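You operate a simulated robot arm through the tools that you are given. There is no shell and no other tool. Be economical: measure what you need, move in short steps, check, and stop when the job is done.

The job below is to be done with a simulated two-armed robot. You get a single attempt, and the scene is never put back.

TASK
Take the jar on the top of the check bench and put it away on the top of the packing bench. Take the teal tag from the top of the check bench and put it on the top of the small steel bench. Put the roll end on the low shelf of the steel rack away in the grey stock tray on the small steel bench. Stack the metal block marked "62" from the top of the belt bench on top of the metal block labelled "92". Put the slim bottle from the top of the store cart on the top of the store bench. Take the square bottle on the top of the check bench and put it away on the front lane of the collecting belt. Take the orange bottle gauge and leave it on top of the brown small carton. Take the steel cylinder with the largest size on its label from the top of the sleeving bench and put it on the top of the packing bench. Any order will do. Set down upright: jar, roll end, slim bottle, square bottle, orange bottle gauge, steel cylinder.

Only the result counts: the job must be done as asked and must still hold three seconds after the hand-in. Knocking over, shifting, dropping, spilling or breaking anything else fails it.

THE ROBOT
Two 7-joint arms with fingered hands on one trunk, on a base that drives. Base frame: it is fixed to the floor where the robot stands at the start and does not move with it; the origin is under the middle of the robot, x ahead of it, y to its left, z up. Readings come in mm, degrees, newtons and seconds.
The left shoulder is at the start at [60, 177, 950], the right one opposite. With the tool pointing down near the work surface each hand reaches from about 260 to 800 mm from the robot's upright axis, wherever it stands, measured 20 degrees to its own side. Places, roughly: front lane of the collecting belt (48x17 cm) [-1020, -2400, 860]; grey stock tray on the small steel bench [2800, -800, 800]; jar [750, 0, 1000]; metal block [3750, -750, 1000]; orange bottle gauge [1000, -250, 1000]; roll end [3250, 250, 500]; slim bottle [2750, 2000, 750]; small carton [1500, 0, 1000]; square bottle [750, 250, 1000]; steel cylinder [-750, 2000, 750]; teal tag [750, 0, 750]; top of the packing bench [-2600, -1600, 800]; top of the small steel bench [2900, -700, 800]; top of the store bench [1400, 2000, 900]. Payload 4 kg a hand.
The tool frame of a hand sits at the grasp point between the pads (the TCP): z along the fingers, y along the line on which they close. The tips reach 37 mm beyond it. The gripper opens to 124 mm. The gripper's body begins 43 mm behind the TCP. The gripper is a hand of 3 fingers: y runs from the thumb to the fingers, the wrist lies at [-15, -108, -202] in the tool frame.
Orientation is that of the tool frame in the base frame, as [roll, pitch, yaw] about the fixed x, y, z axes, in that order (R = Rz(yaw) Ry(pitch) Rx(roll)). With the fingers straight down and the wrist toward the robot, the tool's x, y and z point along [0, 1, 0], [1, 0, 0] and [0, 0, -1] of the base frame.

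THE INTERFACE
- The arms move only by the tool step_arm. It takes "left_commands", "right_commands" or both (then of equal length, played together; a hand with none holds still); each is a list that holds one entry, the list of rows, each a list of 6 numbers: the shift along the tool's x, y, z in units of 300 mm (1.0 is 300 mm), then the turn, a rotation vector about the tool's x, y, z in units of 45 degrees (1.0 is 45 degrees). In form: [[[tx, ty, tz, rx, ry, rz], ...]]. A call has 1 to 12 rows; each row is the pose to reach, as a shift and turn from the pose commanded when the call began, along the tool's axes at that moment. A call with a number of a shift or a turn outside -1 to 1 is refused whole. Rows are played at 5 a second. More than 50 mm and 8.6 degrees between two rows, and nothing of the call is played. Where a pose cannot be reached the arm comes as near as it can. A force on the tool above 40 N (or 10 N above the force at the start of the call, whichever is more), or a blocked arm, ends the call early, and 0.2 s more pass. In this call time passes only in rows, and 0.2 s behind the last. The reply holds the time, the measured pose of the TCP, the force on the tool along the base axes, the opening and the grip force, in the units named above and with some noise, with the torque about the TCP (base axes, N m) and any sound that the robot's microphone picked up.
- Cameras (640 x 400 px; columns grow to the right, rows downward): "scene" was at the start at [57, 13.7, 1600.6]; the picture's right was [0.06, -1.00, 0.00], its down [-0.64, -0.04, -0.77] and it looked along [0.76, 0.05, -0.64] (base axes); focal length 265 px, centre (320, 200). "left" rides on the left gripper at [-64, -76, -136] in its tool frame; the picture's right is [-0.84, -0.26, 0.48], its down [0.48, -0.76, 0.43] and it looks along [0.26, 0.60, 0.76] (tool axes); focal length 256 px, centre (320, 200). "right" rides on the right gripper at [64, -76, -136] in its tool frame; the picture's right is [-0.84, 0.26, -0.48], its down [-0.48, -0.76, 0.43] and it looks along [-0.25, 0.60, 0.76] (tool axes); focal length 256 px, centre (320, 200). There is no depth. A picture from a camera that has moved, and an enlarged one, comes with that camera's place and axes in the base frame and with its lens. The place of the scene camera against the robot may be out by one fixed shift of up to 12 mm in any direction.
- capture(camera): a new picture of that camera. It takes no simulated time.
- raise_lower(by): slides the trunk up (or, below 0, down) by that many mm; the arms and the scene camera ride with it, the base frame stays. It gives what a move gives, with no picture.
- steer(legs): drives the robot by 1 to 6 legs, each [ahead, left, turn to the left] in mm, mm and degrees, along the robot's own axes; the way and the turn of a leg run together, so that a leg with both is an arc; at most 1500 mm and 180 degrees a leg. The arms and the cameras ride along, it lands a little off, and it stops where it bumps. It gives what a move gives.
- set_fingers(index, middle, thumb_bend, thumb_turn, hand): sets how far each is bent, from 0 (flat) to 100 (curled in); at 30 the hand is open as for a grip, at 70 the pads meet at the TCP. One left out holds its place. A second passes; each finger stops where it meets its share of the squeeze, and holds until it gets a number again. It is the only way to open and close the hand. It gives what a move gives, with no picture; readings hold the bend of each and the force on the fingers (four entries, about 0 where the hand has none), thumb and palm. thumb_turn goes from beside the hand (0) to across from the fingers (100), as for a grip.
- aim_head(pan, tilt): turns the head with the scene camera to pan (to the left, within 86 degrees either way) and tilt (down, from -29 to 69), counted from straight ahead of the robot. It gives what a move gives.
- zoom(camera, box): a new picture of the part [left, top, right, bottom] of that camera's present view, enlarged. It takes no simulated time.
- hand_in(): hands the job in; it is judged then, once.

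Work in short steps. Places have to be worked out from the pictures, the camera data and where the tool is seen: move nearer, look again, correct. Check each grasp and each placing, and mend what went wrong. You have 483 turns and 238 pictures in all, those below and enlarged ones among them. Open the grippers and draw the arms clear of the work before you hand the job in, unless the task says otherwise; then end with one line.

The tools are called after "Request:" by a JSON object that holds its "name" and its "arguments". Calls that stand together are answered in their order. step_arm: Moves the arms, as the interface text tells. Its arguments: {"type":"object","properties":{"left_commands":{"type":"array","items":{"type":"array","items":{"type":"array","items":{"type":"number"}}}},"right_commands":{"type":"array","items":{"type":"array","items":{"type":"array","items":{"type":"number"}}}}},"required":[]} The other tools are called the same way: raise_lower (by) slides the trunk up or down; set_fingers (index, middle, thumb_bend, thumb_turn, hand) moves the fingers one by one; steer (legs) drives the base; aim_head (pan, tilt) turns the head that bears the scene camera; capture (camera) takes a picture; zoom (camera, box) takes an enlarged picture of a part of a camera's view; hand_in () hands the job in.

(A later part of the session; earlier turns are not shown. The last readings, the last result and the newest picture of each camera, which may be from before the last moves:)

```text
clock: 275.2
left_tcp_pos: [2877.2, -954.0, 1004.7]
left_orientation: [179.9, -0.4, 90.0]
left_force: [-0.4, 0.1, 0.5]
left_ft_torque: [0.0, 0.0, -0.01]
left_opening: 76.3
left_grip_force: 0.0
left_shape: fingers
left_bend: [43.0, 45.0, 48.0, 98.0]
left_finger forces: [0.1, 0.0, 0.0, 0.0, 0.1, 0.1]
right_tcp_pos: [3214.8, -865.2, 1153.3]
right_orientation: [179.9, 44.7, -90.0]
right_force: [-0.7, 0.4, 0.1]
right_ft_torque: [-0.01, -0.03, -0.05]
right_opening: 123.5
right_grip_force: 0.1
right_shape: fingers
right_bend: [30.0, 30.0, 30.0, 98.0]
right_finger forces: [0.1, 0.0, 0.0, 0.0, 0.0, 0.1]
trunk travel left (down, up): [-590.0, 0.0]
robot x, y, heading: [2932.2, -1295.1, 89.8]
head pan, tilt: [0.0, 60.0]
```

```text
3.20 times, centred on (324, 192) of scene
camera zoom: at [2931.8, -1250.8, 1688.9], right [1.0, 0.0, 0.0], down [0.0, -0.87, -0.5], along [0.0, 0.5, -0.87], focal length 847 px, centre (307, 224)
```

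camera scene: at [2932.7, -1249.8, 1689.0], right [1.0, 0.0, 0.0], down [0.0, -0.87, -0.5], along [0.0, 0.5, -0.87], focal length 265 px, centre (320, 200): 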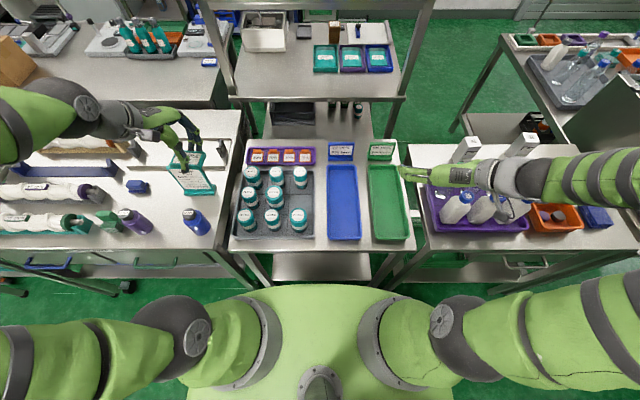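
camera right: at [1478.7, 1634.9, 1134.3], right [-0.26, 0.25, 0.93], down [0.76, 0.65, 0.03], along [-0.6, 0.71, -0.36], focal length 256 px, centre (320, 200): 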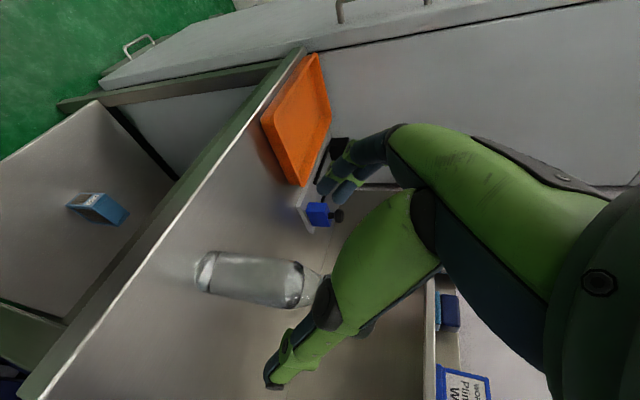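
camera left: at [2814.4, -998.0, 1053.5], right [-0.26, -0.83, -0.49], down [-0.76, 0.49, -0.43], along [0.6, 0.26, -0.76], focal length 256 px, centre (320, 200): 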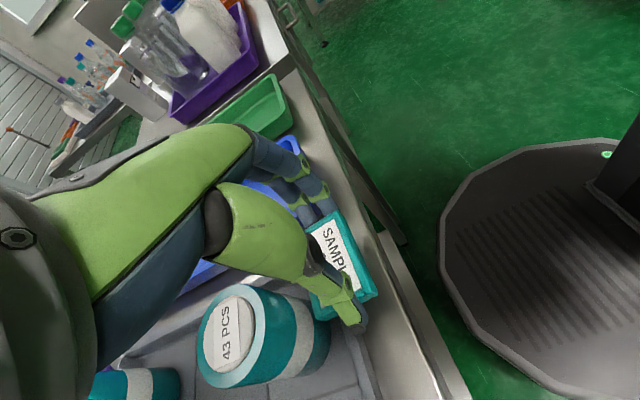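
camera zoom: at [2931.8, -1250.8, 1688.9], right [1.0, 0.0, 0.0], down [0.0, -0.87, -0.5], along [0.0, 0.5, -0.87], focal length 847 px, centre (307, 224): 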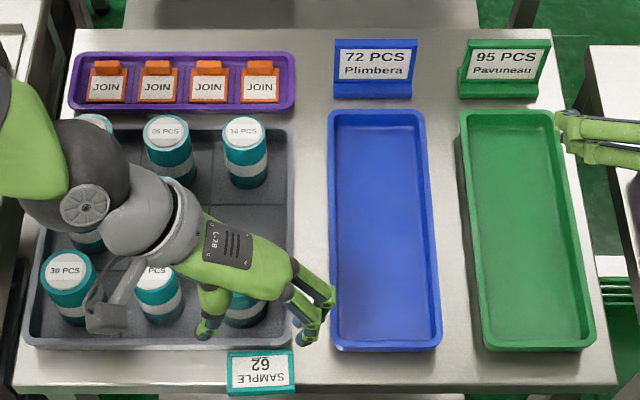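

Tag rests well on the bench. Next the metal blocks at about (3750,-750): raise the left hand, back off and slide right, then look.

Request:
{"name": "step_arm", "arguments": {"left_commands": [[[-0.05, -0.05, -0.12, 0, 0, 0], [-0.1, -0.15, -0.24, 0, 0, 0], [-0.15, -0.25, -0.36, 0, 0, 0], [-0.2, -0.35, -0.48, 0, 0, 0], [-0.2, -0.45, -0.6, 0, 0, 0]]]}}

Request:
{"name": "steer", "arguments": {"legs": [[-250, 0, 0], [0, -750, 0]]}}

Request:
{"name": "aim_head", "arguments": {"pan": 0, "tilt": 45}}

Request:
{"name": "capture", "arguments": {"camera": "scene"}}

```text
clock: 276.4
left_tcp_pos: [2739.9, -1012.1, 1191.0]
left_orientation: [179.7, -0.4, 89.7]
left_force: [-0.2, -1.2, -0.5]
left_ft_torque: [0.04, -0.06, 0.02]
left_opening: 76.3
left_grip_force: 0.1
left_shape: fingers
left_bend: [43.0, 45.0, 48.0, 98.0]
left_finger forces: [0.0, 0.1, 0.0, 0.0, 0.1, 0.1]
left hand out of reach, approached as far as the arm can: row 1, 2, 3, 4, 5
right_tcp_pos: [3214.8, -866.9, 1152.2]
right_orientation: [180.0, 45.0, -90.0]
right_force: [0.0, -0.7, 0.5]
right_ft_torque: [0.0, 0.0, 0.0]
right_opening: 123.3
right_grip_force: 0.1
right_shape: fingers
right_bend: [30.0, 30.0, 30.0, 98.0]
right_finger forces: [0.0, 0.0, 0.0, 0.1, 0.0, 0.0]
trunk travel left (down, up): [-590.0, 0.0]
robot x, y, heading: [2930.0, -1297.0, 90.2]
head pan, tilt: [0.0, 60.0]
```

```text
clock: 281.9
left_tcp_pos: [3497.1, -1259.8, 1189.5]
left_orientation: [180.0, -0.4, 90.2]
left_force: [-0.5, 0.3, -0.2]
left_ft_torque: [0.01, 0.04, -0.04]
left_opening: 76.4
left_grip_force: 0.0
left_shape: fingers
left_bend: [43.0, 45.0, 48.0, 98.0]
left_finger forces: [0.1, 0.0, 0.0, 0.0, 0.1, 0.0]
right_tcp_pos: [3970.3, -1111.3, 1151.5]
right_orientation: [179.9, 44.7, -89.7]
right_force: [1.2, 0.1, 0.9]
right_ft_torque: [-0.03, 0.02, 0.03]
right_opening: 123.3
right_grip_force: 0.0
right_shape: fingers
right_bend: [30.0, 30.0, 30.0, 98.0]
right_finger forces: [0.1, 0.0, 0.0, 0.0, 0.0, 0.0]
trunk travel left (down, up): [-590.0, 0.0]
robot x, y, heading: [3686.4, -1544.7, 90.1]
head pan, tilt: [0.0, 60.0]
```

```text
clock: 282.7
left_tcp_pos: [3496.8, -1259.4, 1190.2]
left_orientation: [179.8, -0.3, 90.2]
left_force: [0.5, 0.7, 0.1]
left_ft_torque: [0.0, -0.01, 0.0]
left_opening: 76.6
left_grip_force: 0.0
left_shape: fingers
left_bend: [43.0, 45.0, 48.0, 98.0]
left_finger forces: [0.0, 0.1, 0.0, 0.0, 0.0, 0.0]
right_tcp_pos: [3970.5, -1112.3, 1152.1]
right_orientation: [-180.0, 44.9, -89.6]
right_force: [-0.4, 0.1, 0.3]
right_ft_torque: [-0.02, 0.02, -0.02]
right_opening: 123.1
right_grip_force: 0.0
right_shape: fingers
right_bend: [30.0, 30.0, 30.0, 98.0]
right_finger forces: [0.0, 0.0, 0.0, 0.0, 0.1, 0.0]
trunk travel left (down, up): [-590.0, 0.0]
robot x, y, heading: [3683.9, -1543.1, 90.3]
head pan, tilt: [0.0, 45.0]
```

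```text
133 pictures are left
camera scene: at [3688.7, -1483.7, 1708.4], right [1.0, 0.0, 0.0], down [0.0, -0.71, -0.71], along [0.0, 0.71, -0.71], focal length 265 px, centre (320, 200)
```

scene: 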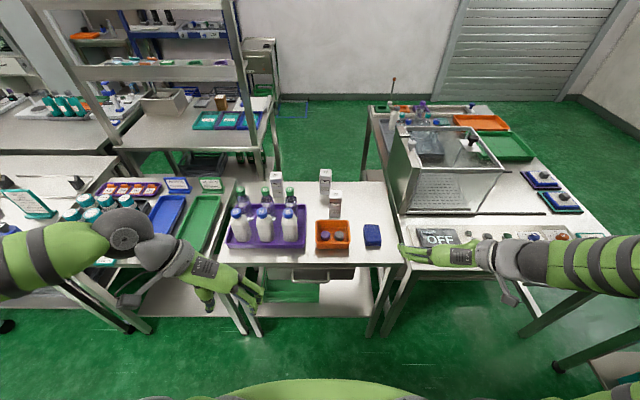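

Zoom on the objects near (335,205), where the blocks should be.

Request:
{"name": "zoom", "arguments": {"camera": "scene", "box": [220, 160, 396, 270]}}

```text
3.64 times, centred on (308, 215) of scene
camera zoom: at [3688.7, -1483.7, 1708.4], right [1.0, 0.0, 0.0], down [0.0, -0.71, -0.71], along [0.0, 0.71, -0.71], focal length 962 px, centre (364, 146)
```

zoom: 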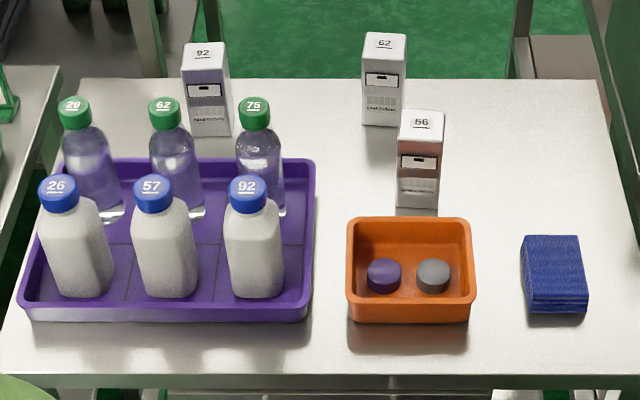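

The blocks are about 50×50×110 mm: "62" at (3713,-557), "92" at (3488,-577), tops z≈957; "56" stands in front of 62. I bring the robot to about (3608,-1288) for the right hand.

Request:
{"name": "steer", "arguments": {"legs": [[0, 78, -0.3], [245, 0, 0]]}}

Request:
{"name": "step_arm", "arguments": {"right_commands": [[[0, 0.1, 0, 0, 0, 0], [0, 0.2, 0, 0, 0, 0], [0, 0.33, 0, 0, 0, 0], [0, 0.46, 0, 0, 0, 0], [0, 0.6, 0, 0, 0, 0]]]}}

Request:
{"name": "capture", "arguments": {"camera": "right"}}

Request:
{"name": "capture", "arguments": {"camera": "scene"}}

```text
clock: 285.1
left_tcp_pos: [3420.4, -1010.6, 1190.4]
left_orientation: [179.8, -0.3, 90.1]
left_force: [0.0, 0.5, -0.2]
left_ft_torque: [0.0, -0.01, -0.01]
left_opening: 76.6
left_grip_force: 0.0
left_shape: fingers
left_bend: [43.0, 45.0, 48.0, 98.0]
left_finger forces: [0.0, 0.1, 0.1, 0.0, 0.1, 0.1]
right_tcp_pos: [3893.5, -864.9, 1150.5]
right_orientation: [180.0, 44.8, -89.8]
right_force: [0.9, -0.5, 0.0]
right_ft_torque: [0.01, 0.01, 0.04]
right_opening: 123.1
right_grip_force: 0.1
right_shape: fingers
right_bend: [30.0, 30.0, 30.0, 98.0]
right_finger forces: [0.0, 0.1, 0.1, 0.1, 0.0, 0.0]
trunk travel left (down, up): [-590.0, 0.0]
robot x, y, heading: [3611.0, -1297.3, 90.2]
head pan, tilt: [0.0, 45.0]
```

```text
clock: 286.4
left_tcp_pos: [3418.8, -1011.6, 1189.4]
left_orientation: [179.8, -0.2, 90.1]
left_force: [0.8, 0.4, 0.0]
left_ft_torque: [0.01, -0.02, -0.03]
left_opening: 76.4
left_grip_force: 0.1
left_shape: fingers
left_bend: [43.0, 45.0, 48.0, 98.0]
left_finger forces: [0.1, 0.1, 0.0, 0.1, 0.0, 0.0]
right_tcp_pos: [3710.1, -824.5, 1165.5]
right_orientation: [-179.9, 44.6, -89.6]
right_force: [0.2, -0.2, -0.5]
right_ft_torque: [-0.01, 0.01, -0.01]
right_opening: 123.5
right_grip_force: 0.1
right_shape: fingers
right_bend: [30.0, 30.0, 30.0, 98.0]
right_finger forces: [0.0, 0.1, 0.0, 0.1, 0.0, 0.1]
right hand out of reach, approached as far as the arm can: row 1, 2, 3, 4, 5
trunk travel left (down, up): [-590.0, 0.0]
robot x, y, heading: [3610.8, -1293.3, 90.0]
head pan, tilt: [0.0, 45.0]
```

```text
131 pictures are left
camera right: at [3786.2, -964.1, 1218.2], right [-0.26, 0.26, 0.93], down [0.76, 0.65, 0.03], along [-0.6, 0.71, -0.36], focal length 256 px, centre (320, 200)
```

right: 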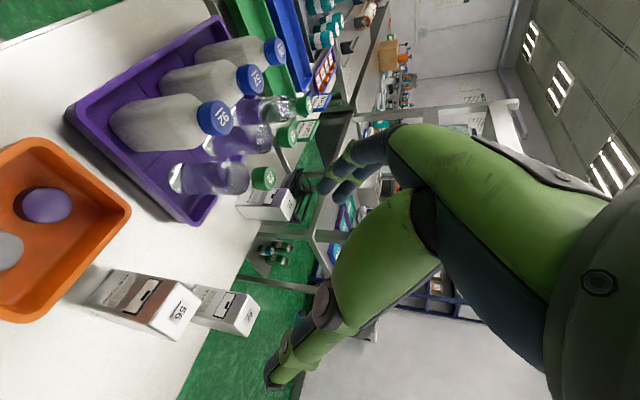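

```text
130 pictures are left
camera scene: at [3611.2, -1235.6, 1708.4], right [1.0, 0.0, 0.0], down [0.0, -0.71, -0.71], along [0.0, 0.71, -0.71], focal length 265 px, centre (320, 200)
```

scene: 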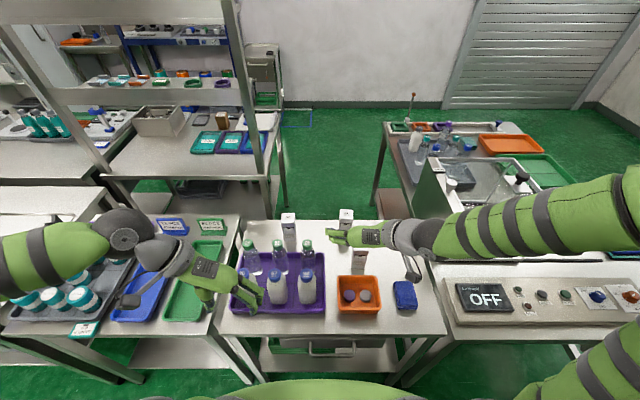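

Block 62's top centre comes out near (3708,-560,950). I advance 233 mm along the tilted line to the pre-grasp pose.

Request:
{"name": "step_arm", "arguments": {"right_commands": [[[-0.006, 0, 0.13, 0, 0, 0], [-0.012, 0, 0.26, 0, 0, 0], [-0.018, 0, 0.39, 0, 0, 0], [-0.024, 0, 0.52, 0, 0, 0], [-0.03, 0, 0.65, 0, 0, 0], [-0.033, 0, 0.77, 0, 0, 0]]]}}

Request:
{"name": "capture", "arguments": {"camera": "right"}}

Request:
{"name": "zoom", "arguments": {"camera": "scene", "box": [240, 190, 440, 315]}}

```text
clock: 287.8
left_tcp_pos: [3420.5, -1011.1, 1188.9]
left_orientation: [179.8, -0.2, 90.1]
left_force: [0.4, -0.3, -0.1]
left_ft_torque: [-0.02, 0.02, -0.01]
left_opening: 76.1
left_grip_force: 0.0
left_shape: fingers
left_bend: [43.0, 45.0, 48.0, 98.0]
left_finger forces: [0.0, 0.0, 0.1, 0.0, 0.0, 0.0]
right_tcp_pos: [3708.0, -652.9, 1008.1]
right_orientation: [179.9, 44.8, -90.0]
right_force: [-1.3, -0.4, 0.0]
right_ft_torque: [0.01, 0.01, -0.03]
right_opening: 123.3
right_grip_force: 0.1
right_shape: fingers
right_bend: [30.0, 30.0, 30.0, 98.0]
right_finger forces: [0.0, 0.0, 0.0, 0.0, 0.0, 0.1]
trunk travel left (down, up): [-590.0, 0.0]
robot x, y, heading: [3612.4, -1292.6, 90.2]
head pan, tilt: [0.0, 45.0]
```

```text
129 pictures are left
camera right: at [3785.0, -793.3, 1059.1], right [-0.26, 0.25, 0.93], down [0.76, 0.65, 0.03], along [-0.6, 0.72, -0.36], focal length 256 px, centre (320, 200)
```

right: 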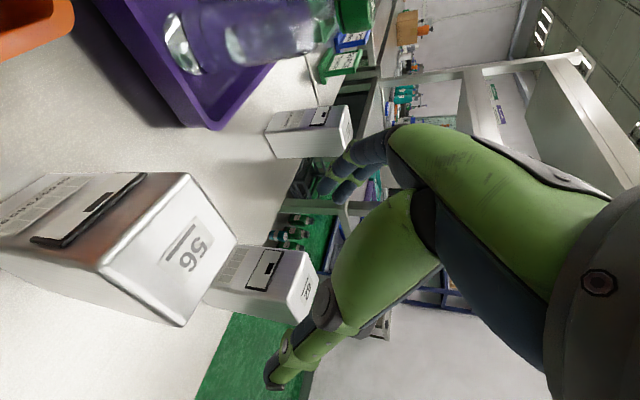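

```text
3.20 times, centred on (340, 252) of scene
camera zoom: at [3612.6, -1235.4, 1708.4], right [1.0, 0.0, 0.0], down [0.0, -0.71, -0.71], along [0.0, 0.71, -0.71], focal length 847 px, centre (256, 32)
```

zoom: 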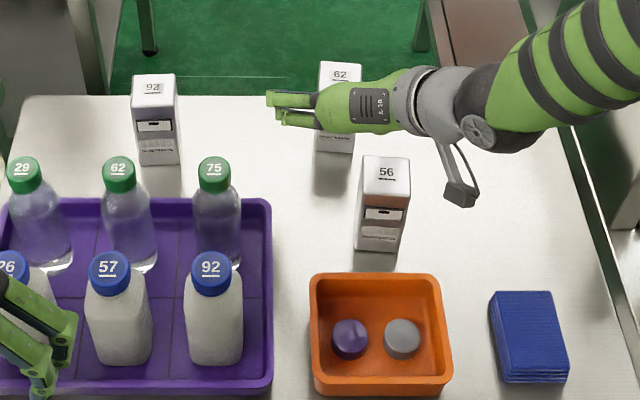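

Aligned: block top centre (3709,-558,957). Advance 131 mm and close.

Request:
{"name": "step_arm", "arguments": {"right_commands": [[[0, 0, 0.11, 0, 0, 0], [-0.006, 0, 0.22, 0, 0, 0], [-0.01, 0, 0.33, 0, 0, 0], [-0.012, 0, 0.436, 0, 0, 0]]]}}

Request:
{"name": "capture", "arguments": {"camera": "right"}}

Request:
{"name": "set_fingers", "arguments": {"hand": "right", "index": 75, "middle": 75, "thumb_bend": 75}}

Request:
{"name": "capture", "arguments": {"camera": "right"}}

```text
clock: 288.8
left_tcp_pos: [3421.3, -1009.8, 1189.2]
left_orientation: [179.8, -0.3, 90.1]
left_force: [-1.2, -0.5, -1.2]
left_ft_torque: [-0.04, -0.02, 0.0]
left_opening: 76.6
left_grip_force: 0.0
left_shape: fingers
left_bend: [43.0, 45.0, 48.0, 98.0]
left_finger forces: [0.0, 0.0, 0.1, 0.1, 0.0, 0.0]
right_tcp_pos: [3710.9, -560.2, 919.4]
right_orientation: [180.0, 44.9, -89.8]
right_force: [0.6, -1.6, -0.7]
right_ft_torque: [-0.01, 0.04, 0.06]
right_opening: 123.5
right_grip_force: 0.1
right_shape: fingers
right_bend: [30.0, 30.0, 30.0, 98.0]
right_finger forces: [0.0, 0.0, 0.1, 0.0, 0.9, 0.0]
trunk travel left (down, up): [-590.0, 0.0]
robot x, y, heading: [3610.2, -1297.1, 89.9]
head pan, tilt: [0.0, 45.0]
```

```text
127 pictures are left
camera right: at [3786.7, -700.4, 970.7], right [-0.26, 0.25, 0.93], down [0.76, 0.65, 0.03], along [-0.6, 0.71, -0.36], focal length 256 px, centre (320, 200)
```

right: 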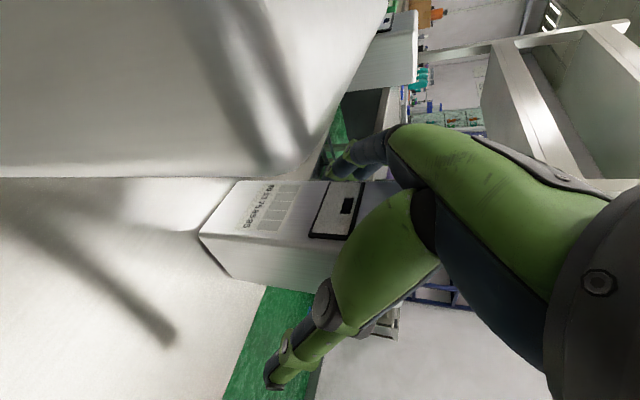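

```text
clock: 289.8
left_tcp_pos: [3419.0, -1011.5, 1189.4]
left_orientation: [179.8, -0.2, 90.1]
left_force: [0.6, -0.5, -0.9]
left_ft_torque: [-0.02, 0.02, -0.01]
left_opening: 76.3
left_grip_force: 0.1
left_shape: fingers
left_bend: [43.0, 45.0, 48.0, 98.0]
left_finger forces: [0.0, 0.0, 0.0, 0.1, 0.1, 0.0]
right_tcp_pos: [3710.2, -561.1, 920.5]
right_orientation: [179.8, 44.9, -89.9]
right_force: [-1.1, 3.1, 3.2]
right_ft_torque: [0.28, -0.15, 0.09]
right_opening: 63.0
right_grip_force: 49.9
right_shape: fingers
right_bend: [54.0, 61.0, 50.0, 96.0]
right_finger forces: [14.8, 37.4, 0.1, 0.1, 47.6, 0.0]
trunk travel left (down, up): [-590.0, 0.0]
robot x, y, heading: [3611.2, -1295.7, 90.2]
head pan, tilt: [0.0, 45.0]
```

```text
126 pictures are left
camera right: at [3786.2, -700.6, 971.4], right [-0.26, 0.25, 0.93], down [0.76, 0.65, 0.03], along [-0.6, 0.71, -0.36], focal length 256 px, centre (320, 200)
```

right: 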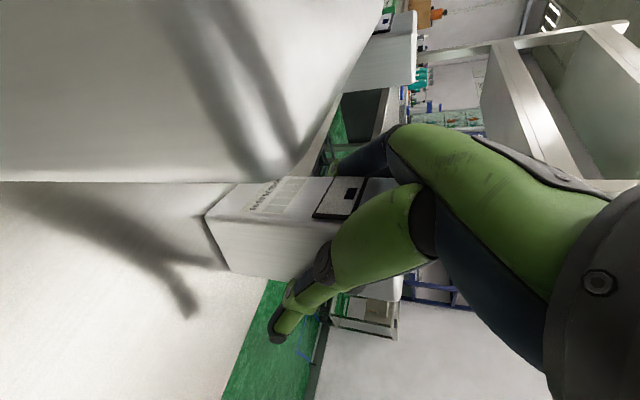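

Gripped with 50 N. The camera is close beside block 56, so I lift strictly straight up.

Request:
{"name": "step_arm", "arguments": {"right_commands": [[[-0.03, 0, -0.03, 0, 0, 0], [-0.08, 0, -0.08, 0, 0, 0], [-0.15, 0, -0.15, 0, 0, 0], [-0.23, 0, -0.23, 0, 0, 0], [-0.31, 0, -0.31, 0, 0, 0], [-0.39, 0, -0.39, 0, 0, 0]]]}}

Request:
{"name": "capture", "arguments": {"camera": "right"}}

Request:
{"name": "zoom", "arguments": {"camera": "scene", "box": [240, 190, 440, 315]}}

```text
clock: 291.1
left_tcp_pos: [3419.2, -1012.1, 1188.9]
left_orientation: [179.8, -0.4, 90.1]
left_force: [0.4, -1.0, 0.3]
left_ft_torque: [0.03, 0.0, 0.01]
left_opening: 76.3
left_grip_force: 0.0
left_shape: fingers
left_bend: [43.0, 45.0, 48.0, 98.0]
left_finger forces: [0.1, 0.0, 0.0, 0.0, 0.0, 0.0]
right_tcp_pos: [3708.5, -560.6, 1085.6]
right_orientation: [179.9, 44.7, -89.9]
right_force: [0.2, -0.8, -4.6]
right_ft_torque: [0.09, -0.03, -0.02]
right_opening: 62.9
right_grip_force: 43.7
right_shape: fingers
right_bend: [54.0, 62.0, 50.0, 95.0]
right_finger forces: [14.1, 29.5, 0.0, 0.1, 44.1, 0.1]
trunk travel left (down, up): [-590.0, 0.0]
robot x, y, heading: [3609.7, -1299.2, 90.2]
head pan, tilt: [0.0, 45.0]
```

```text
125 pictures are left
camera right: at [3785.0, -700.4, 1137.3], right [-0.26, 0.25, 0.93], down [0.76, 0.65, 0.03], along [-0.6, 0.71, -0.36], focal length 256 px, centre (320, 200)
```

right: 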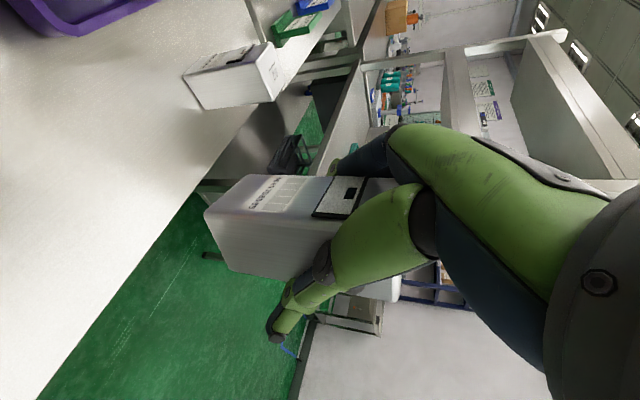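

```text
3.20 times, centred on (340, 252) of scene
camera zoom: at [3611.8, -1236.7, 1708.4], right [1.0, 0.0, 0.0], down [0.0, -0.71, -0.71], along [0.0, 0.71, -0.71], focal length 847 px, centre (256, 32)
```

zoom: 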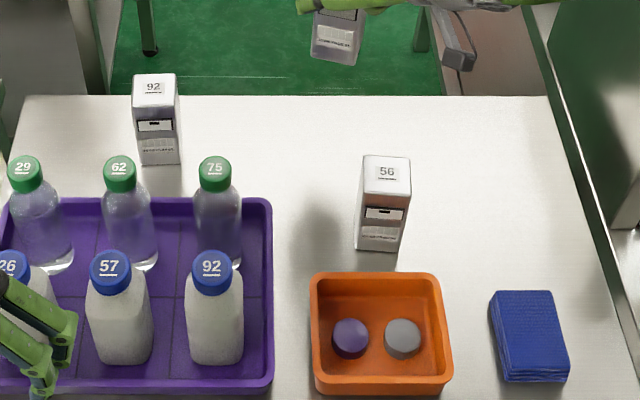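

Lifted (≈0.47 kg), upright, neighbours untouched. I slide the base 217 mm left and 20 mm back to bring it over block 92.

Request:
{"name": "steer", "arguments": {"legs": [[-20, 217, 0]]}}

Request:
{"name": "capture", "arguments": {"camera": "right"}}

Request:
{"name": "zoom", "arguments": {"camera": "scene", "box": [260, 160, 420, 260]}}

```text
clock: 292.8
left_tcp_pos: [3204.5, -1031.6, 1190.0]
left_orientation: [179.9, -0.3, 90.1]
left_force: [-0.8, -0.5, 0.2]
left_ft_torque: [0.03, -0.04, -0.01]
left_opening: 76.6
left_grip_force: 0.0
left_shape: fingers
left_bend: [43.0, 45.0, 48.0, 98.0]
left_finger forces: [0.0, 0.1, 0.0, 0.0, 0.1, 0.0]
right_tcp_pos: [3494.5, -579.6, 1085.4]
right_orientation: [-179.9, 44.8, -89.9]
right_force: [-0.8, 0.7, -4.8]
right_ft_torque: [0.04, -0.01, -0.03]
right_opening: 62.9
right_grip_force: 43.6
right_shape: fingers
right_bend: [54.0, 62.0, 50.0, 95.0]
right_finger forces: [14.1, 29.5, 0.0, 0.1, 43.8, 0.1]
trunk travel left (down, up): [-590.0, 0.0]
robot x, y, heading: [3394.0, -1318.5, 89.8]
head pan, tilt: [0.0, 45.0]
```

```text
123 pictures are left
camera right: at [3569.2, -720.0, 1137.1], right [-0.26, 0.25, 0.93], down [0.76, 0.65, 0.03], along [-0.6, 0.72, -0.36], focal length 256 px, centre (320, 200)
```

right: 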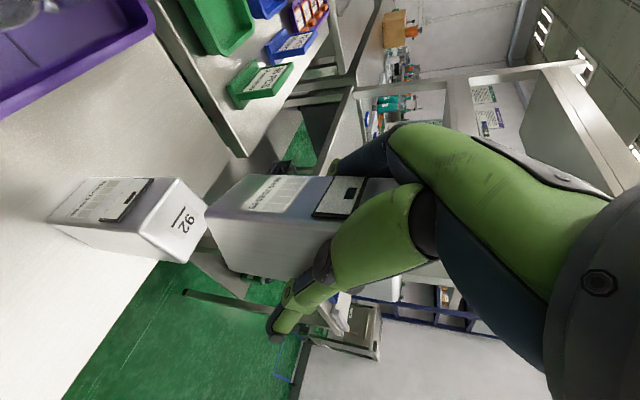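

```text
4.00 times, centred on (340, 210) of scene
camera zoom: at [3394.9, -1256.0, 1708.4], right [1.0, 0.0, 0.0], down [0.0, -0.71, -0.71], along [0.0, 0.71, -0.71], focal length 1058 px, centre (240, 160)
```

zoom: 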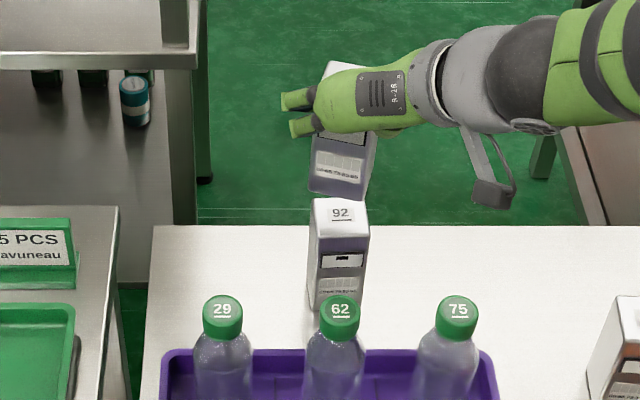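

In-hand block vs. block 92: depth matches, x is 7 mm short. I shift +7 mm in x and lower 40 mm, then re-check.

Request:
{"name": "step_arm", "arguments": {"right_commands": [[[0, -0.023, 0, 0, 0, 0], [0.05, -0.023, 0.05, 0, 0, 0], [0.094, -0.023, 0.094, 0, 0, 0]]]}}

Request:
{"name": "capture", "arguments": {"camera": "right"}}

Request:
{"name": "zoom", "arguments": {"camera": "scene", "box": [300, 180, 380, 230]}}

```text
clock: 293.6
left_tcp_pos: [3205.8, -1030.5, 1190.7]
left_orientation: [179.8, -0.2, 89.9]
left_force: [0.6, 0.2, 0.3]
left_ft_torque: [-0.03, -0.06, 0.0]
left_opening: 76.3
left_grip_force: 0.0
left_shape: fingers
left_bend: [43.0, 45.0, 48.0, 98.0]
left_finger forces: [0.1, 0.0, 0.0, 0.1, 0.1, 0.0]
right_tcp_pos: [3501.1, -581.4, 1045.9]
right_orientation: [-180.0, 44.8, -89.8]
right_force: [-0.5, 0.1, -4.5]
right_ft_torque: [0.05, -0.07, -0.01]
right_opening: 62.8
right_grip_force: 43.5
right_shape: fingers
right_bend: [54.0, 62.0, 50.0, 95.0]
right_finger forces: [14.0, 29.3, 0.0, 0.1, 43.7, 0.0]
trunk travel left (down, up): [-590.0, 0.0]
robot x, y, heading: [3394.4, -1316.3, 90.0]
head pan, tilt: [0.0, 45.0]
```

```text
121 pictures are left
camera right: at [3576.3, -721.3, 1096.8], right [-0.26, 0.25, 0.93], down [0.76, 0.65, 0.03], along [-0.6, 0.72, -0.36], focal length 256 px, centre (320, 200)
```

right: 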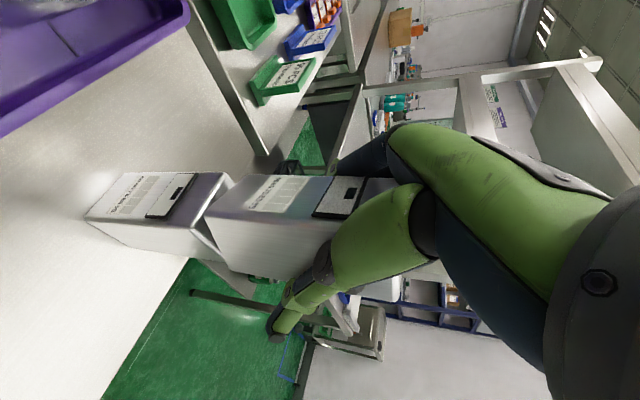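

```text
8.00 times, centred on (340, 205) of scene
camera zoom: at [3396.3, -1255.7, 1708.4], right [1.0, 0.0, 0.0], down [0.0, -0.71, -0.71], along [0.0, 0.71, -0.71], focal length 2117 px, centre (160, 160)
```

zoom: 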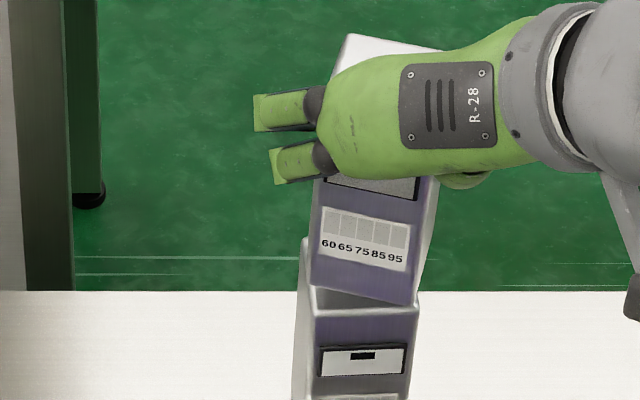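

Within ~4 mm, relative yaw ~10° only. Lower 10 mm, then creep until contact.

Request:
{"name": "step_arm", "arguments": {"right_commands": [[[0.012, -0.008, 0.012, 0, 0, 0], [0.024, -0.008, 0.024, 0, 0, 0]]]}}

Request:
{"name": "step_arm", "arguments": {"right_commands": [[[0.008, 0, 0.008, 0, 0, 0]]]}}

Request:
{"name": "capture", "arguments": {"camera": "right"}}

```text
clock: 294.2
left_tcp_pos: [3204.2, -1031.1, 1189.9]
left_orientation: [179.8, -0.3, 90.1]
left_force: [0.5, -0.3, -0.7]
left_ft_torque: [0.0, -0.02, 0.02]
left_opening: 76.4
left_grip_force: 0.0
left_shape: fingers
left_bend: [43.0, 45.0, 48.0, 98.0]
left_finger forces: [0.1, 0.1, 0.0, 0.0, 0.0, 0.0]
right_tcp_pos: [3503.0, -581.1, 1035.8]
right_orientation: [179.8, 44.9, -90.0]
right_force: [0.4, -0.3, -0.2]
right_ft_torque: [0.03, -0.12, 0.0]
right_opening: 62.6
right_grip_force: 45.6
right_shape: fingers
right_bend: [54.0, 62.0, 50.0, 96.0]
right_finger forces: [13.8, 31.2, 0.0, 0.0, 44.8, 0.0]
trunk travel left (down, up): [-590.0, 0.0]
robot x, y, heading: [3392.7, -1316.1, 90.1]
head pan, tilt: [0.0, 45.0]
```

```text
clock: 294.6
left_tcp_pos: [3205.1, -1032.4, 1189.9]
left_orientation: [179.8, -0.3, 90.0]
left_force: [-0.2, -0.4, -0.8]
left_ft_torque: [-0.02, 0.01, 0.0]
left_opening: 76.2
left_grip_force: 0.1
left_shape: fingers
left_bend: [43.0, 45.0, 48.0, 98.0]
left_finger forces: [0.0, 0.0, 0.0, 0.1, 0.0, 0.0]
right_tcp_pos: [3503.9, -580.3, 1035.0]
right_orientation: [179.9, 45.1, -89.8]
right_force: [0.9, -2.4, 15.6]
right_ft_torque: [-0.09, -0.31, -0.06]
right_opening: 62.4
right_grip_force: 49.4
right_shape: fingers
right_bend: [54.0, 62.0, 50.0, 96.0]
right_finger forces: [12.9, 37.8, 0.0, 0.0, 48.9, 0.0]
trunk travel left (down, up): [-590.0, 0.0]
robot x, y, heading: [3395.5, -1314.7, 89.7]
head pan, tilt: [0.0, 45.0]
```

```text
119 pictures are left
camera right: at [3578.9, -721.3, 1085.4], right [-0.26, 0.25, 0.93], down [0.76, 0.65, 0.03], along [-0.6, 0.72, -0.35], focal length 256 px, centre (320, 200)
```

right: 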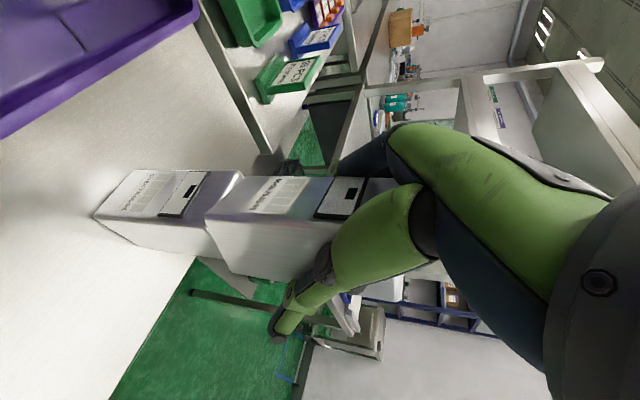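

Contact at z 1035; corners coincide well. Ease 2 mm, open gently, then fully.

Request:
{"name": "step_arm", "arguments": {"right_commands": [[[-0.004, 0, -0.004, 0, 0, 0]]]}}

Request:
{"name": "set_fingers", "arguments": {"hand": "right", "index": 50, "middle": 57, "thumb_bend": 46}}

Request:
{"name": "set_fingers", "arguments": {"hand": "right", "index": 30, "middle": 30, "thumb_bend": 30}}

Request:
{"name": "capture", "arguments": {"camera": "right"}}

```text
clock: 295.0
left_tcp_pos: [3204.9, -1032.4, 1191.3]
left_orientation: [179.8, -0.3, 90.0]
left_force: [-0.1, -1.1, -0.5]
left_ft_torque: [-0.01, -0.01, 0.03]
left_opening: 76.7
left_grip_force: 0.1
left_shape: fingers
left_bend: [43.0, 45.0, 48.0, 98.0]
left_finger forces: [0.1, 0.0, 0.0, 0.1, 0.0, 0.0]
right_tcp_pos: [3502.6, -582.4, 1035.1]
right_orientation: [179.9, 44.9, -89.9]
right_force: [0.2, -1.4, 13.4]
right_ft_torque: [0.11, -0.21, -0.05]
right_opening: 62.7
right_grip_force: 49.8
right_shape: fingers
right_bend: [54.0, 62.0, 50.0, 96.0]
right_finger forces: [13.7, 38.5, 0.1, 0.0, 48.0, 0.0]
trunk travel left (down, up): [-590.0, 0.0]
robot x, y, heading: [3393.1, -1316.7, 89.8]
head pan, tilt: [0.0, 45.0]
```

```text
clock: 296.0
left_tcp_pos: [3205.7, -1031.1, 1189.6]
left_orientation: [179.7, -0.2, 90.0]
left_force: [-0.8, 0.3, 1.1]
left_ft_torque: [0.01, -0.02, 0.01]
left_opening: 76.4
left_grip_force: 0.0
left_shape: fingers
left_bend: [43.0, 45.0, 48.0, 98.0]
left_finger forces: [0.0, 0.0, 0.0, 0.1, 0.1, 0.0]
right_tcp_pos: [3504.4, -580.9, 1032.4]
right_orientation: [-179.9, 44.7, -89.8]
right_force: [-0.8, -0.8, -1.1]
right_ft_torque: [0.07, -0.04, -0.02]
right_opening: 68.5
right_grip_force: 1.4
right_shape: fingers
right_bend: [50.0, 56.0, 46.0, 97.0]
right_finger forces: [0.1, 1.1, 0.0, 0.1, 0.9, 0.1]
trunk travel left (down, up): [-590.0, 0.0]
robot x, y, heading: [3393.4, -1315.6, 90.3]
head pan, tilt: [0.0, 45.0]
```

```text
clock: 297.0
left_tcp_pos: [3204.7, -1030.7, 1189.7]
left_orientation: [179.8, -0.4, 90.0]
left_force: [-0.2, 0.1, -0.1]
left_ft_torque: [-0.01, -0.01, 0.02]
left_opening: 76.4
left_grip_force: 0.0
left_shape: fingers
left_bend: [43.0, 45.0, 48.0, 98.0]
left_finger forces: [0.0, 0.0, 0.1, 0.0, 0.0, 0.0]
right_tcp_pos: [3503.0, -581.2, 1033.6]
right_orientation: [179.9, 44.8, -89.9]
right_force: [0.1, -0.5, 0.1]
right_ft_torque: [0.02, -0.02, 0.01]
right_opening: 123.3
right_grip_force: 0.0
right_shape: fingers
right_bend: [30.0, 30.0, 30.0, 97.0]
right_finger forces: [0.0, 0.0, 0.0, 0.0, 0.1, 0.0]
trunk travel left (down, up): [-590.0, 0.0]
robot x, y, heading: [3395.7, -1315.4, 89.8]
head pan, tilt: [0.0, 45.0]
```

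```text
118 pictures are left
camera right: at [3579.8, -720.7, 1084.7], right [-0.26, 0.25, 0.93], down [0.76, 0.65, 0.03], along [-0.6, 0.72, -0.36], focal length 256 px, centre (320, 200)
```

right: 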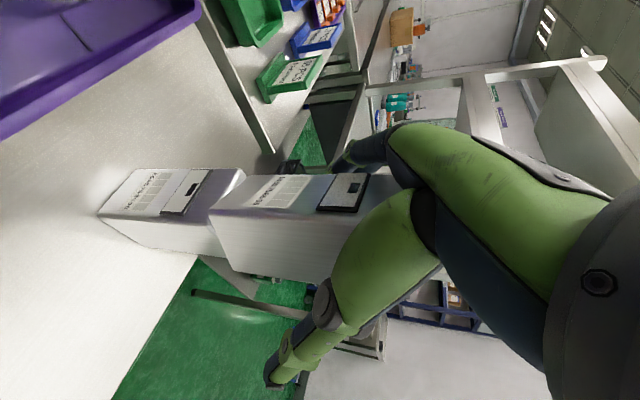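

Block stands on 92. Withdraw straight back along the approach and verify.

Request:
{"name": "step_arm", "arguments": {"right_commands": [[[0, 0, -0.08, 0, 0, 0], [0, 0, -0.2, 0, 0, 0], [0, 0, -0.34, 0, 0, 0], [0, 0, -0.48, 0, 0, 0], [0, 0, -0.62, 0, 0, 0]]]}}

Request:
{"name": "zoom", "arguments": {"camera": "scene", "box": [280, 130, 440, 230]}}

```text
clock: 298.2
left_tcp_pos: [3205.6, -1032.3, 1191.1]
left_orientation: [179.8, -0.3, 90.0]
left_force: [-0.7, -0.6, 0.2]
left_ft_torque: [0.05, -0.03, 0.02]
left_opening: 76.7
left_grip_force: 0.0
left_shape: fingers
left_bend: [43.0, 45.0, 48.0, 98.0]
left_finger forces: [0.0, 0.0, 0.1, 0.1, 0.1, 0.0]
right_tcp_pos: [3504.5, -714.0, 1166.4]
right_orientation: [180.0, 44.9, -89.8]
right_force: [-0.3, -0.5, 0.3]
right_ft_torque: [0.0, 0.01, -0.04]
right_opening: 123.4
right_grip_force: 0.0
right_shape: fingers
right_bend: [30.0, 30.0, 30.0, 98.0]
right_finger forces: [0.0, 0.0, 0.1, 0.0, 0.0, 0.0]
trunk travel left (down, up): [-590.0, 0.0]
robot x, y, heading: [3393.7, -1313.6, 89.9]
head pan, tilt: [0.0, 45.0]
```

```text
4.00 times, centred on (360, 180) of scene
camera zoom: at [3396.4, -1257.8, 1708.4], right [1.0, 0.0, 0.0], down [0.0, -0.71, -0.71], along [0.0, 0.71, -0.71], focal length 1058 px, centre (160, 280)
```

zoom: 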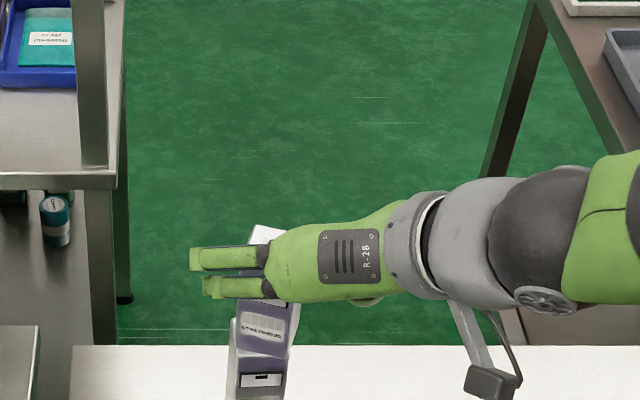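

Stack is fine. Now I go back west to the check bench front for the jar and the square bottle: back off, slide left along the south aisle, then north, turn to face the bench.

Request:
{"name": "steer", "arguments": {"legs": [[-330, 0, 0], [0, 1500, 0], [0, 1500, 0], [0, 560, 0]]}}

Request:
{"name": "steer", "arguments": {"legs": [[1400, 0, 0]]}}

```text
clock: 317.1
left_tcp_pos: [-307.7, -1319.0, 1189.4]
left_orientation: [179.9, -0.3, 89.4]
left_force: [-0.5, -0.2, -0.3]
left_ft_torque: [-0.03, 0.0, 0.0]
left_opening: 76.7
left_grip_force: 0.1
left_shape: fingers
left_bend: [43.0, 45.0, 48.0, 98.0]
left_finger forces: [0.1, 0.0, 0.0, 0.0, 0.0, 0.1]
right_tcp_pos: [-3.0, -1002.7, 1165.4]
right_orientation: [179.9, 44.8, -90.6]
right_force: [-0.4, -0.8, 0.1]
right_ft_torque: [-0.01, 0.0, -0.02]
right_opening: 123.6
right_grip_force: 0.1
right_shape: fingers
right_bend: [30.0, 30.0, 30.0, 98.0]
right_finger forces: [0.0, 0.0, 0.1, 0.1, 0.0, 0.0]
trunk travel left (down, up): [-590.0, 0.0]
robot x, y, heading: [-116.7, -1603.3, 89.4]
head pan, tilt: [0.0, 45.0]
```

```text
clock: 324.0
left_tcp_pos: [-285.5, 82.9, 1190.3]
left_orientation: [179.8, -0.2, 89.1]
left_force: [0.5, 0.3, 0.3]
left_ft_torque: [0.01, 0.04, 0.01]
left_opening: 76.3
left_grip_force: 0.0
left_shape: fingers
left_bend: [43.0, 45.0, 48.0, 98.0]
left_finger forces: [0.0, 0.0, 0.1, 0.0, 0.0, 0.0]
right_tcp_pos: [19.7, 398.0, 1165.2]
right_orientation: [180.0, 44.7, -90.8]
right_force: [0.1, 0.0, 0.9]
right_ft_torque: [-0.02, 0.0, 0.03]
right_opening: 123.3
right_grip_force: 0.1
right_shape: fingers
right_bend: [30.0, 30.0, 30.0, 98.0]
right_finger forces: [0.1, 0.1, 0.1, 0.1, 0.0, 0.1]
trunk travel left (down, up): [-590.0, 0.0]
robot x, y, heading: [-102.4, -210.1, 89.3]
head pan, tilt: [0.0, 45.0]
```

Request:
{"name": "steer", "arguments": {"legs": [[200, 110, 0], [0, 0, -89.3]]}}

Request:
{"name": "aim_head", "arguments": {"pan": 0, "tilt": 50}}

Request:
{"name": "capture", "arguments": {"camera": "scene"}}

```text
clock: 329.6
left_tcp_pos: [80.5, 185.1, 1189.3]
left_orientation: [179.7, -0.3, -0.4]
left_force: [0.7, -0.2, 0.4]
left_ft_torque: [0.0, 0.02, -0.01]
left_opening: 76.5
left_grip_force: 0.1
left_shape: fingers
left_bend: [43.0, 45.0, 48.0, 98.0]
left_finger forces: [0.1, 0.0, 0.0, 0.1, 0.0, 0.0]
right_tcp_pos: [397.3, -118.2, 1165.5]
right_orientation: [179.8, 44.8, 179.7]
right_force: [0.0, 0.4, 0.6]
right_ft_torque: [0.01, 0.04, 0.02]
right_opening: 122.9
right_grip_force: 0.0
right_shape: fingers
right_bend: [30.0, 30.0, 30.0, 98.0]
right_finger forces: [0.1, 0.0, 0.1, 0.0, 0.0, 0.0]
trunk travel left (down, up): [-590.0, 0.0]
robot x, y, heading: [-207.7, -3.4, -0.2]
head pan, tilt: [0.0, 45.0]
```

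```text
clock: 330.2
left_tcp_pos: [81.1, 184.7, 1189.7]
left_orientation: [179.8, -0.2, -0.4]
left_force: [0.5, 1.0, -0.1]
left_ft_torque: [-0.01, -0.03, -0.02]
left_opening: 76.5
left_grip_force: 0.1
left_shape: fingers
left_bend: [43.0, 45.0, 48.0, 98.0]
left_finger forces: [0.0, 0.0, 0.0, 0.1, 0.1, 0.1]
right_tcp_pos: [395.3, -117.4, 1166.8]
right_orientation: [179.9, 44.8, 179.8]
right_force: [-0.4, 0.7, 0.6]
right_ft_torque: [0.0, 0.03, 0.0]
right_opening: 123.4
right_grip_force: 0.0
right_shape: fingers
right_bend: [30.0, 30.0, 30.0, 98.0]
right_finger forces: [0.0, 0.0, 0.0, 0.0, 0.0, 0.0]
trunk travel left (down, up): [-590.0, 0.0]
robot x, y, heading: [-208.1, -2.8, -0.6]
head pan, tilt: [0.0, 50.0]
```

```text
116 pictures are left
camera scene: at [-157.6, 5.0, 1701.5], right [-0.01, -1.0, 0.0], down [-0.77, 0.01, -0.64], along [0.64, 0.0, -0.77], focal length 265 px, centre (320, 200)
```

scene: 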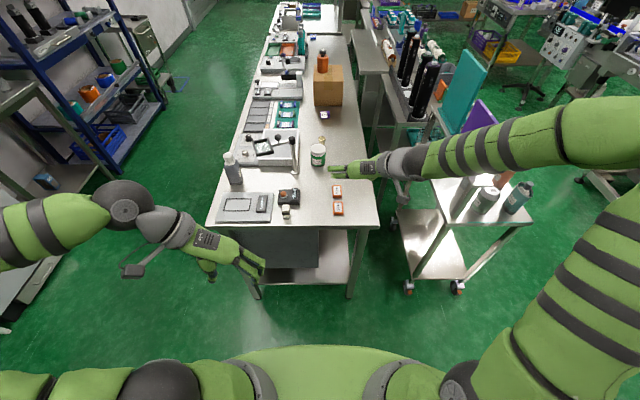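

I drive 280 mm ahead to the working spot.

Request:
{"name": "steer", "arguments": {"legs": [[278, 3, 0.5]]}}

Request:
{"name": "zoom", "arguments": {"camera": "scene", "box": [170, 90, 410, 240]}}

Request:
{"name": "capture", "arguments": {"camera": "right"}}

Request:
{"name": "capture", "arguments": {"camera": "left"}}

```text
clock: 332.2
left_tcp_pos: [361.5, 189.1, 1188.3]
left_orientation: [179.8, -0.3, 0.3]
left_force: [0.6, -0.5, -0.3]
left_ft_torque: [0.01, 0.01, 0.01]
left_opening: 76.2
left_grip_force: 0.1
left_shape: fingers
left_bend: [43.0, 45.0, 48.0, 98.0]
left_finger forces: [0.1, 0.0, 0.1, 0.0, 0.1, 0.1]
right_tcp_pos: [681.8, -109.4, 1166.0]
right_orientation: [180.0, 44.7, -179.7]
right_force: [-0.3, -1.1, 0.5]
right_ft_torque: [-0.02, 0.04, 0.0]
right_opening: 123.4
right_grip_force: 0.1
right_shape: fingers
right_bend: [30.0, 30.0, 30.0, 98.0]
right_finger forces: [0.0, 0.0, 0.0, 0.0, 0.1, 0.1]
trunk travel left (down, up): [-590.0, 0.0]
robot x, y, heading: [77.4, -4.4, 0.2]
head pan, tilt: [0.0, 50.0]
```

```text
2.67 times, centred on (290, 165) of scene
camera zoom: at [126.8, 7.9, 1701.5], right [0.0, -1.0, 0.0], down [-0.77, 0.0, -0.64], along [0.64, 0.0, -0.77], focal length 706 px, centre (400, 293)
```

zoom: 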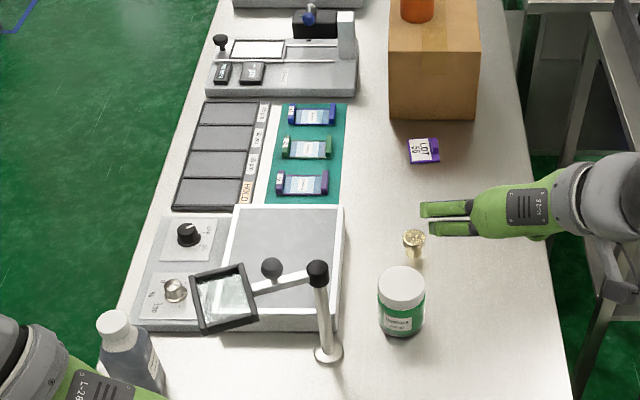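

```text
114 pictures are left
camera right: at [540.1, -184.6, 1217.1], right [0.25, 0.26, 0.93], down [0.65, -0.76, 0.03], along [0.71, 0.6, -0.36], focal length 256 px, centre (320, 200)
```

right: 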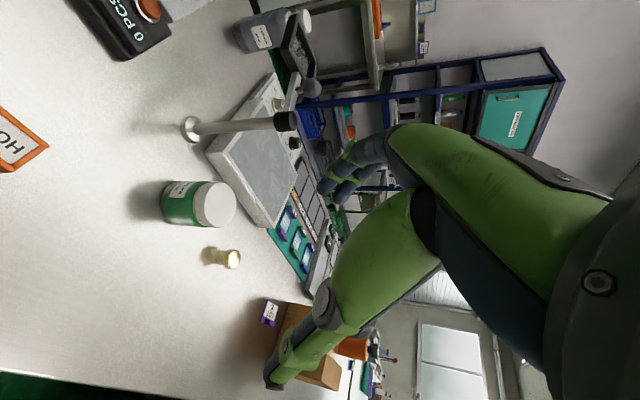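

```text
113 pictures are left
camera left: at [297.5, 266.7, 1325.8], right [-0.84, 0.25, -0.49], down [0.48, 0.76, -0.43], along [0.26, -0.6, -0.76], focal length 256 px, centre (320, 200)
```

left: 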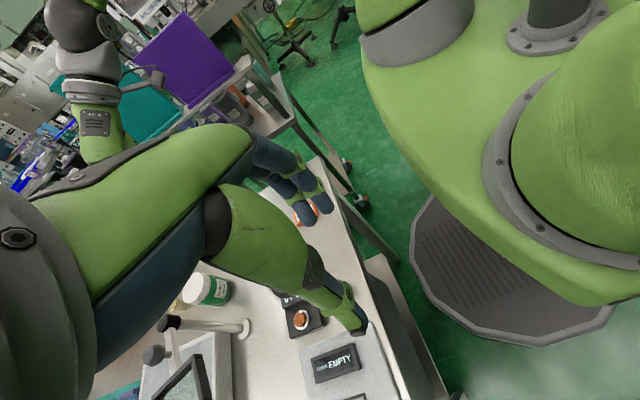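

Jar: centre (783,7), lid top 935, ⌀≈68. I pre-close the right hand to ~95 mm and go to the pre-grasp pose (698,7,985).

Request:
{"name": "set_fingers", "arguments": {"hand": "right", "index": 37, "middle": 42, "thumb_bend": 41}}

Request:
{"name": "step_arm", "arguments": {"right_commands": [[[0.065, 0.065, 0.077, 0, 0, 0], [0.13, 0.13, 0.155, 0, 0, 0], [0.195, 0.195, 0.232, 0, 0, 0], [0.26, 0.26, 0.31, 0, 0, 0], [0.325, 0.325, 0.387, 0, 0, 0], [0.389, 0.387, 0.464, 0, 0, 0]]]}}

Request:
{"name": "capture", "arguments": {"camera": "right"}}

Request:
{"name": "zoom", "arguments": {"camera": "scene", "box": [230, 90, 390, 240]}}

```text
clock: 333.2
left_tcp_pos: [360.0, 191.2, 1190.3]
left_orientation: [179.8, -0.3, 0.2]
left_force: [-0.4, -0.2, -0.7]
left_ft_torque: [-0.01, 0.01, -0.02]
left_opening: 76.3
left_grip_force: 0.0
left_shape: fingers
left_bend: [43.0, 45.0, 48.0, 98.0]
left_finger forces: [0.0, 0.0, 0.0, 0.0, 0.1, 0.0]
right_tcp_pos: [680.8, -108.8, 1166.9]
right_orientation: [180.0, 44.7, -179.7]
right_force: [0.6, 0.6, -0.4]
right_ft_torque: [0.0, -0.01, 0.02]
right_opening: 96.9
right_grip_force: 0.2
right_shape: fingers
right_bend: [37.0, 42.0, 41.0, 98.0]
right_finger forces: [0.0, 0.1, 0.1, 0.0, 0.0, 0.0]
trunk travel left (down, up): [-590.0, 0.0]
robot x, y, heading: [76.4, -0.5, 0.3]
head pan, tilt: [0.0, 50.0]
```

```text
clock: 334.6
left_tcp_pos: [361.6, 190.6, 1189.6]
left_orientation: [179.8, -0.2, 0.1]
left_force: [0.0, 0.1, 0.2]
left_ft_torque: [-0.02, 0.01, 0.01]
left_opening: 76.3
left_grip_force: 0.0
left_shape: fingers
left_bend: [43.0, 45.0, 48.0, 98.0]
left_finger forces: [0.0, 0.0, 0.0, 0.0, 0.1, 0.0]
right_tcp_pos: [697.2, 8.3, 985.5]
right_orientation: [-180.0, 44.8, -179.7]
right_force: [-0.5, -1.0, 0.2]
right_ft_torque: [0.02, 0.03, -0.04]
right_opening: 96.7
right_grip_force: 0.1
right_shape: fingers
right_bend: [37.0, 42.0, 41.0, 98.0]
right_finger forces: [0.0, 0.0, 0.0, 0.1, 0.0, 0.1]
trunk travel left (down, up): [-590.0, 0.0]
robot x, y, heading: [74.3, -2.3, 0.2]
head pan, tilt: [0.0, 50.0]
```

```text
112 pictures are left
camera right: at [555.7, -68.0, 1036.3], right [0.25, 0.26, 0.93], down [0.65, -0.76, 0.03], along [0.71, 0.6, -0.36], focal length 256 px, centre (320, 200)
```

right: 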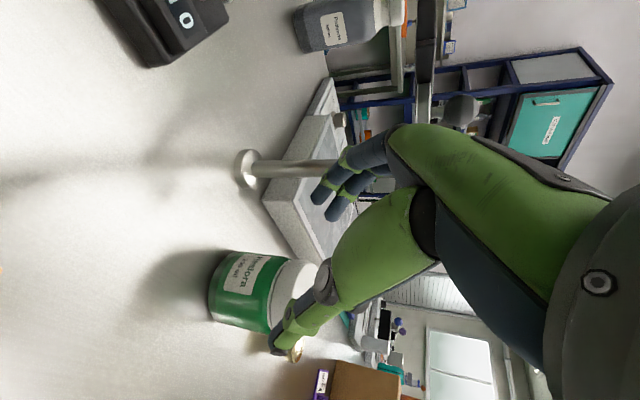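

```text
2.67 times, centred on (310, 165) of scene
camera zoom: at [126.0, 8.6, 1701.5], right [0.0, -1.0, 0.0], down [-0.77, 0.0, -0.64], along [0.64, 0.0, -0.77], focal length 706 px, centre (347, 293)
```

zoom: 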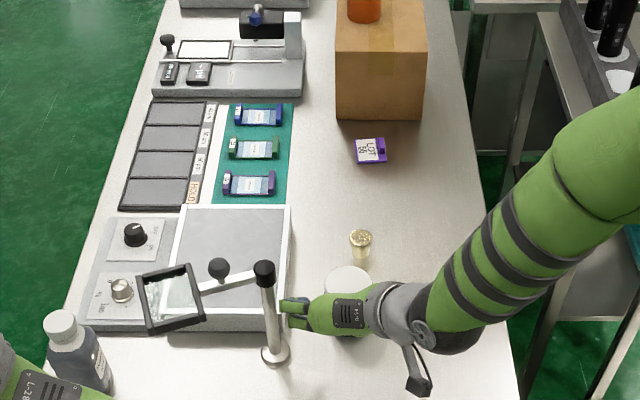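

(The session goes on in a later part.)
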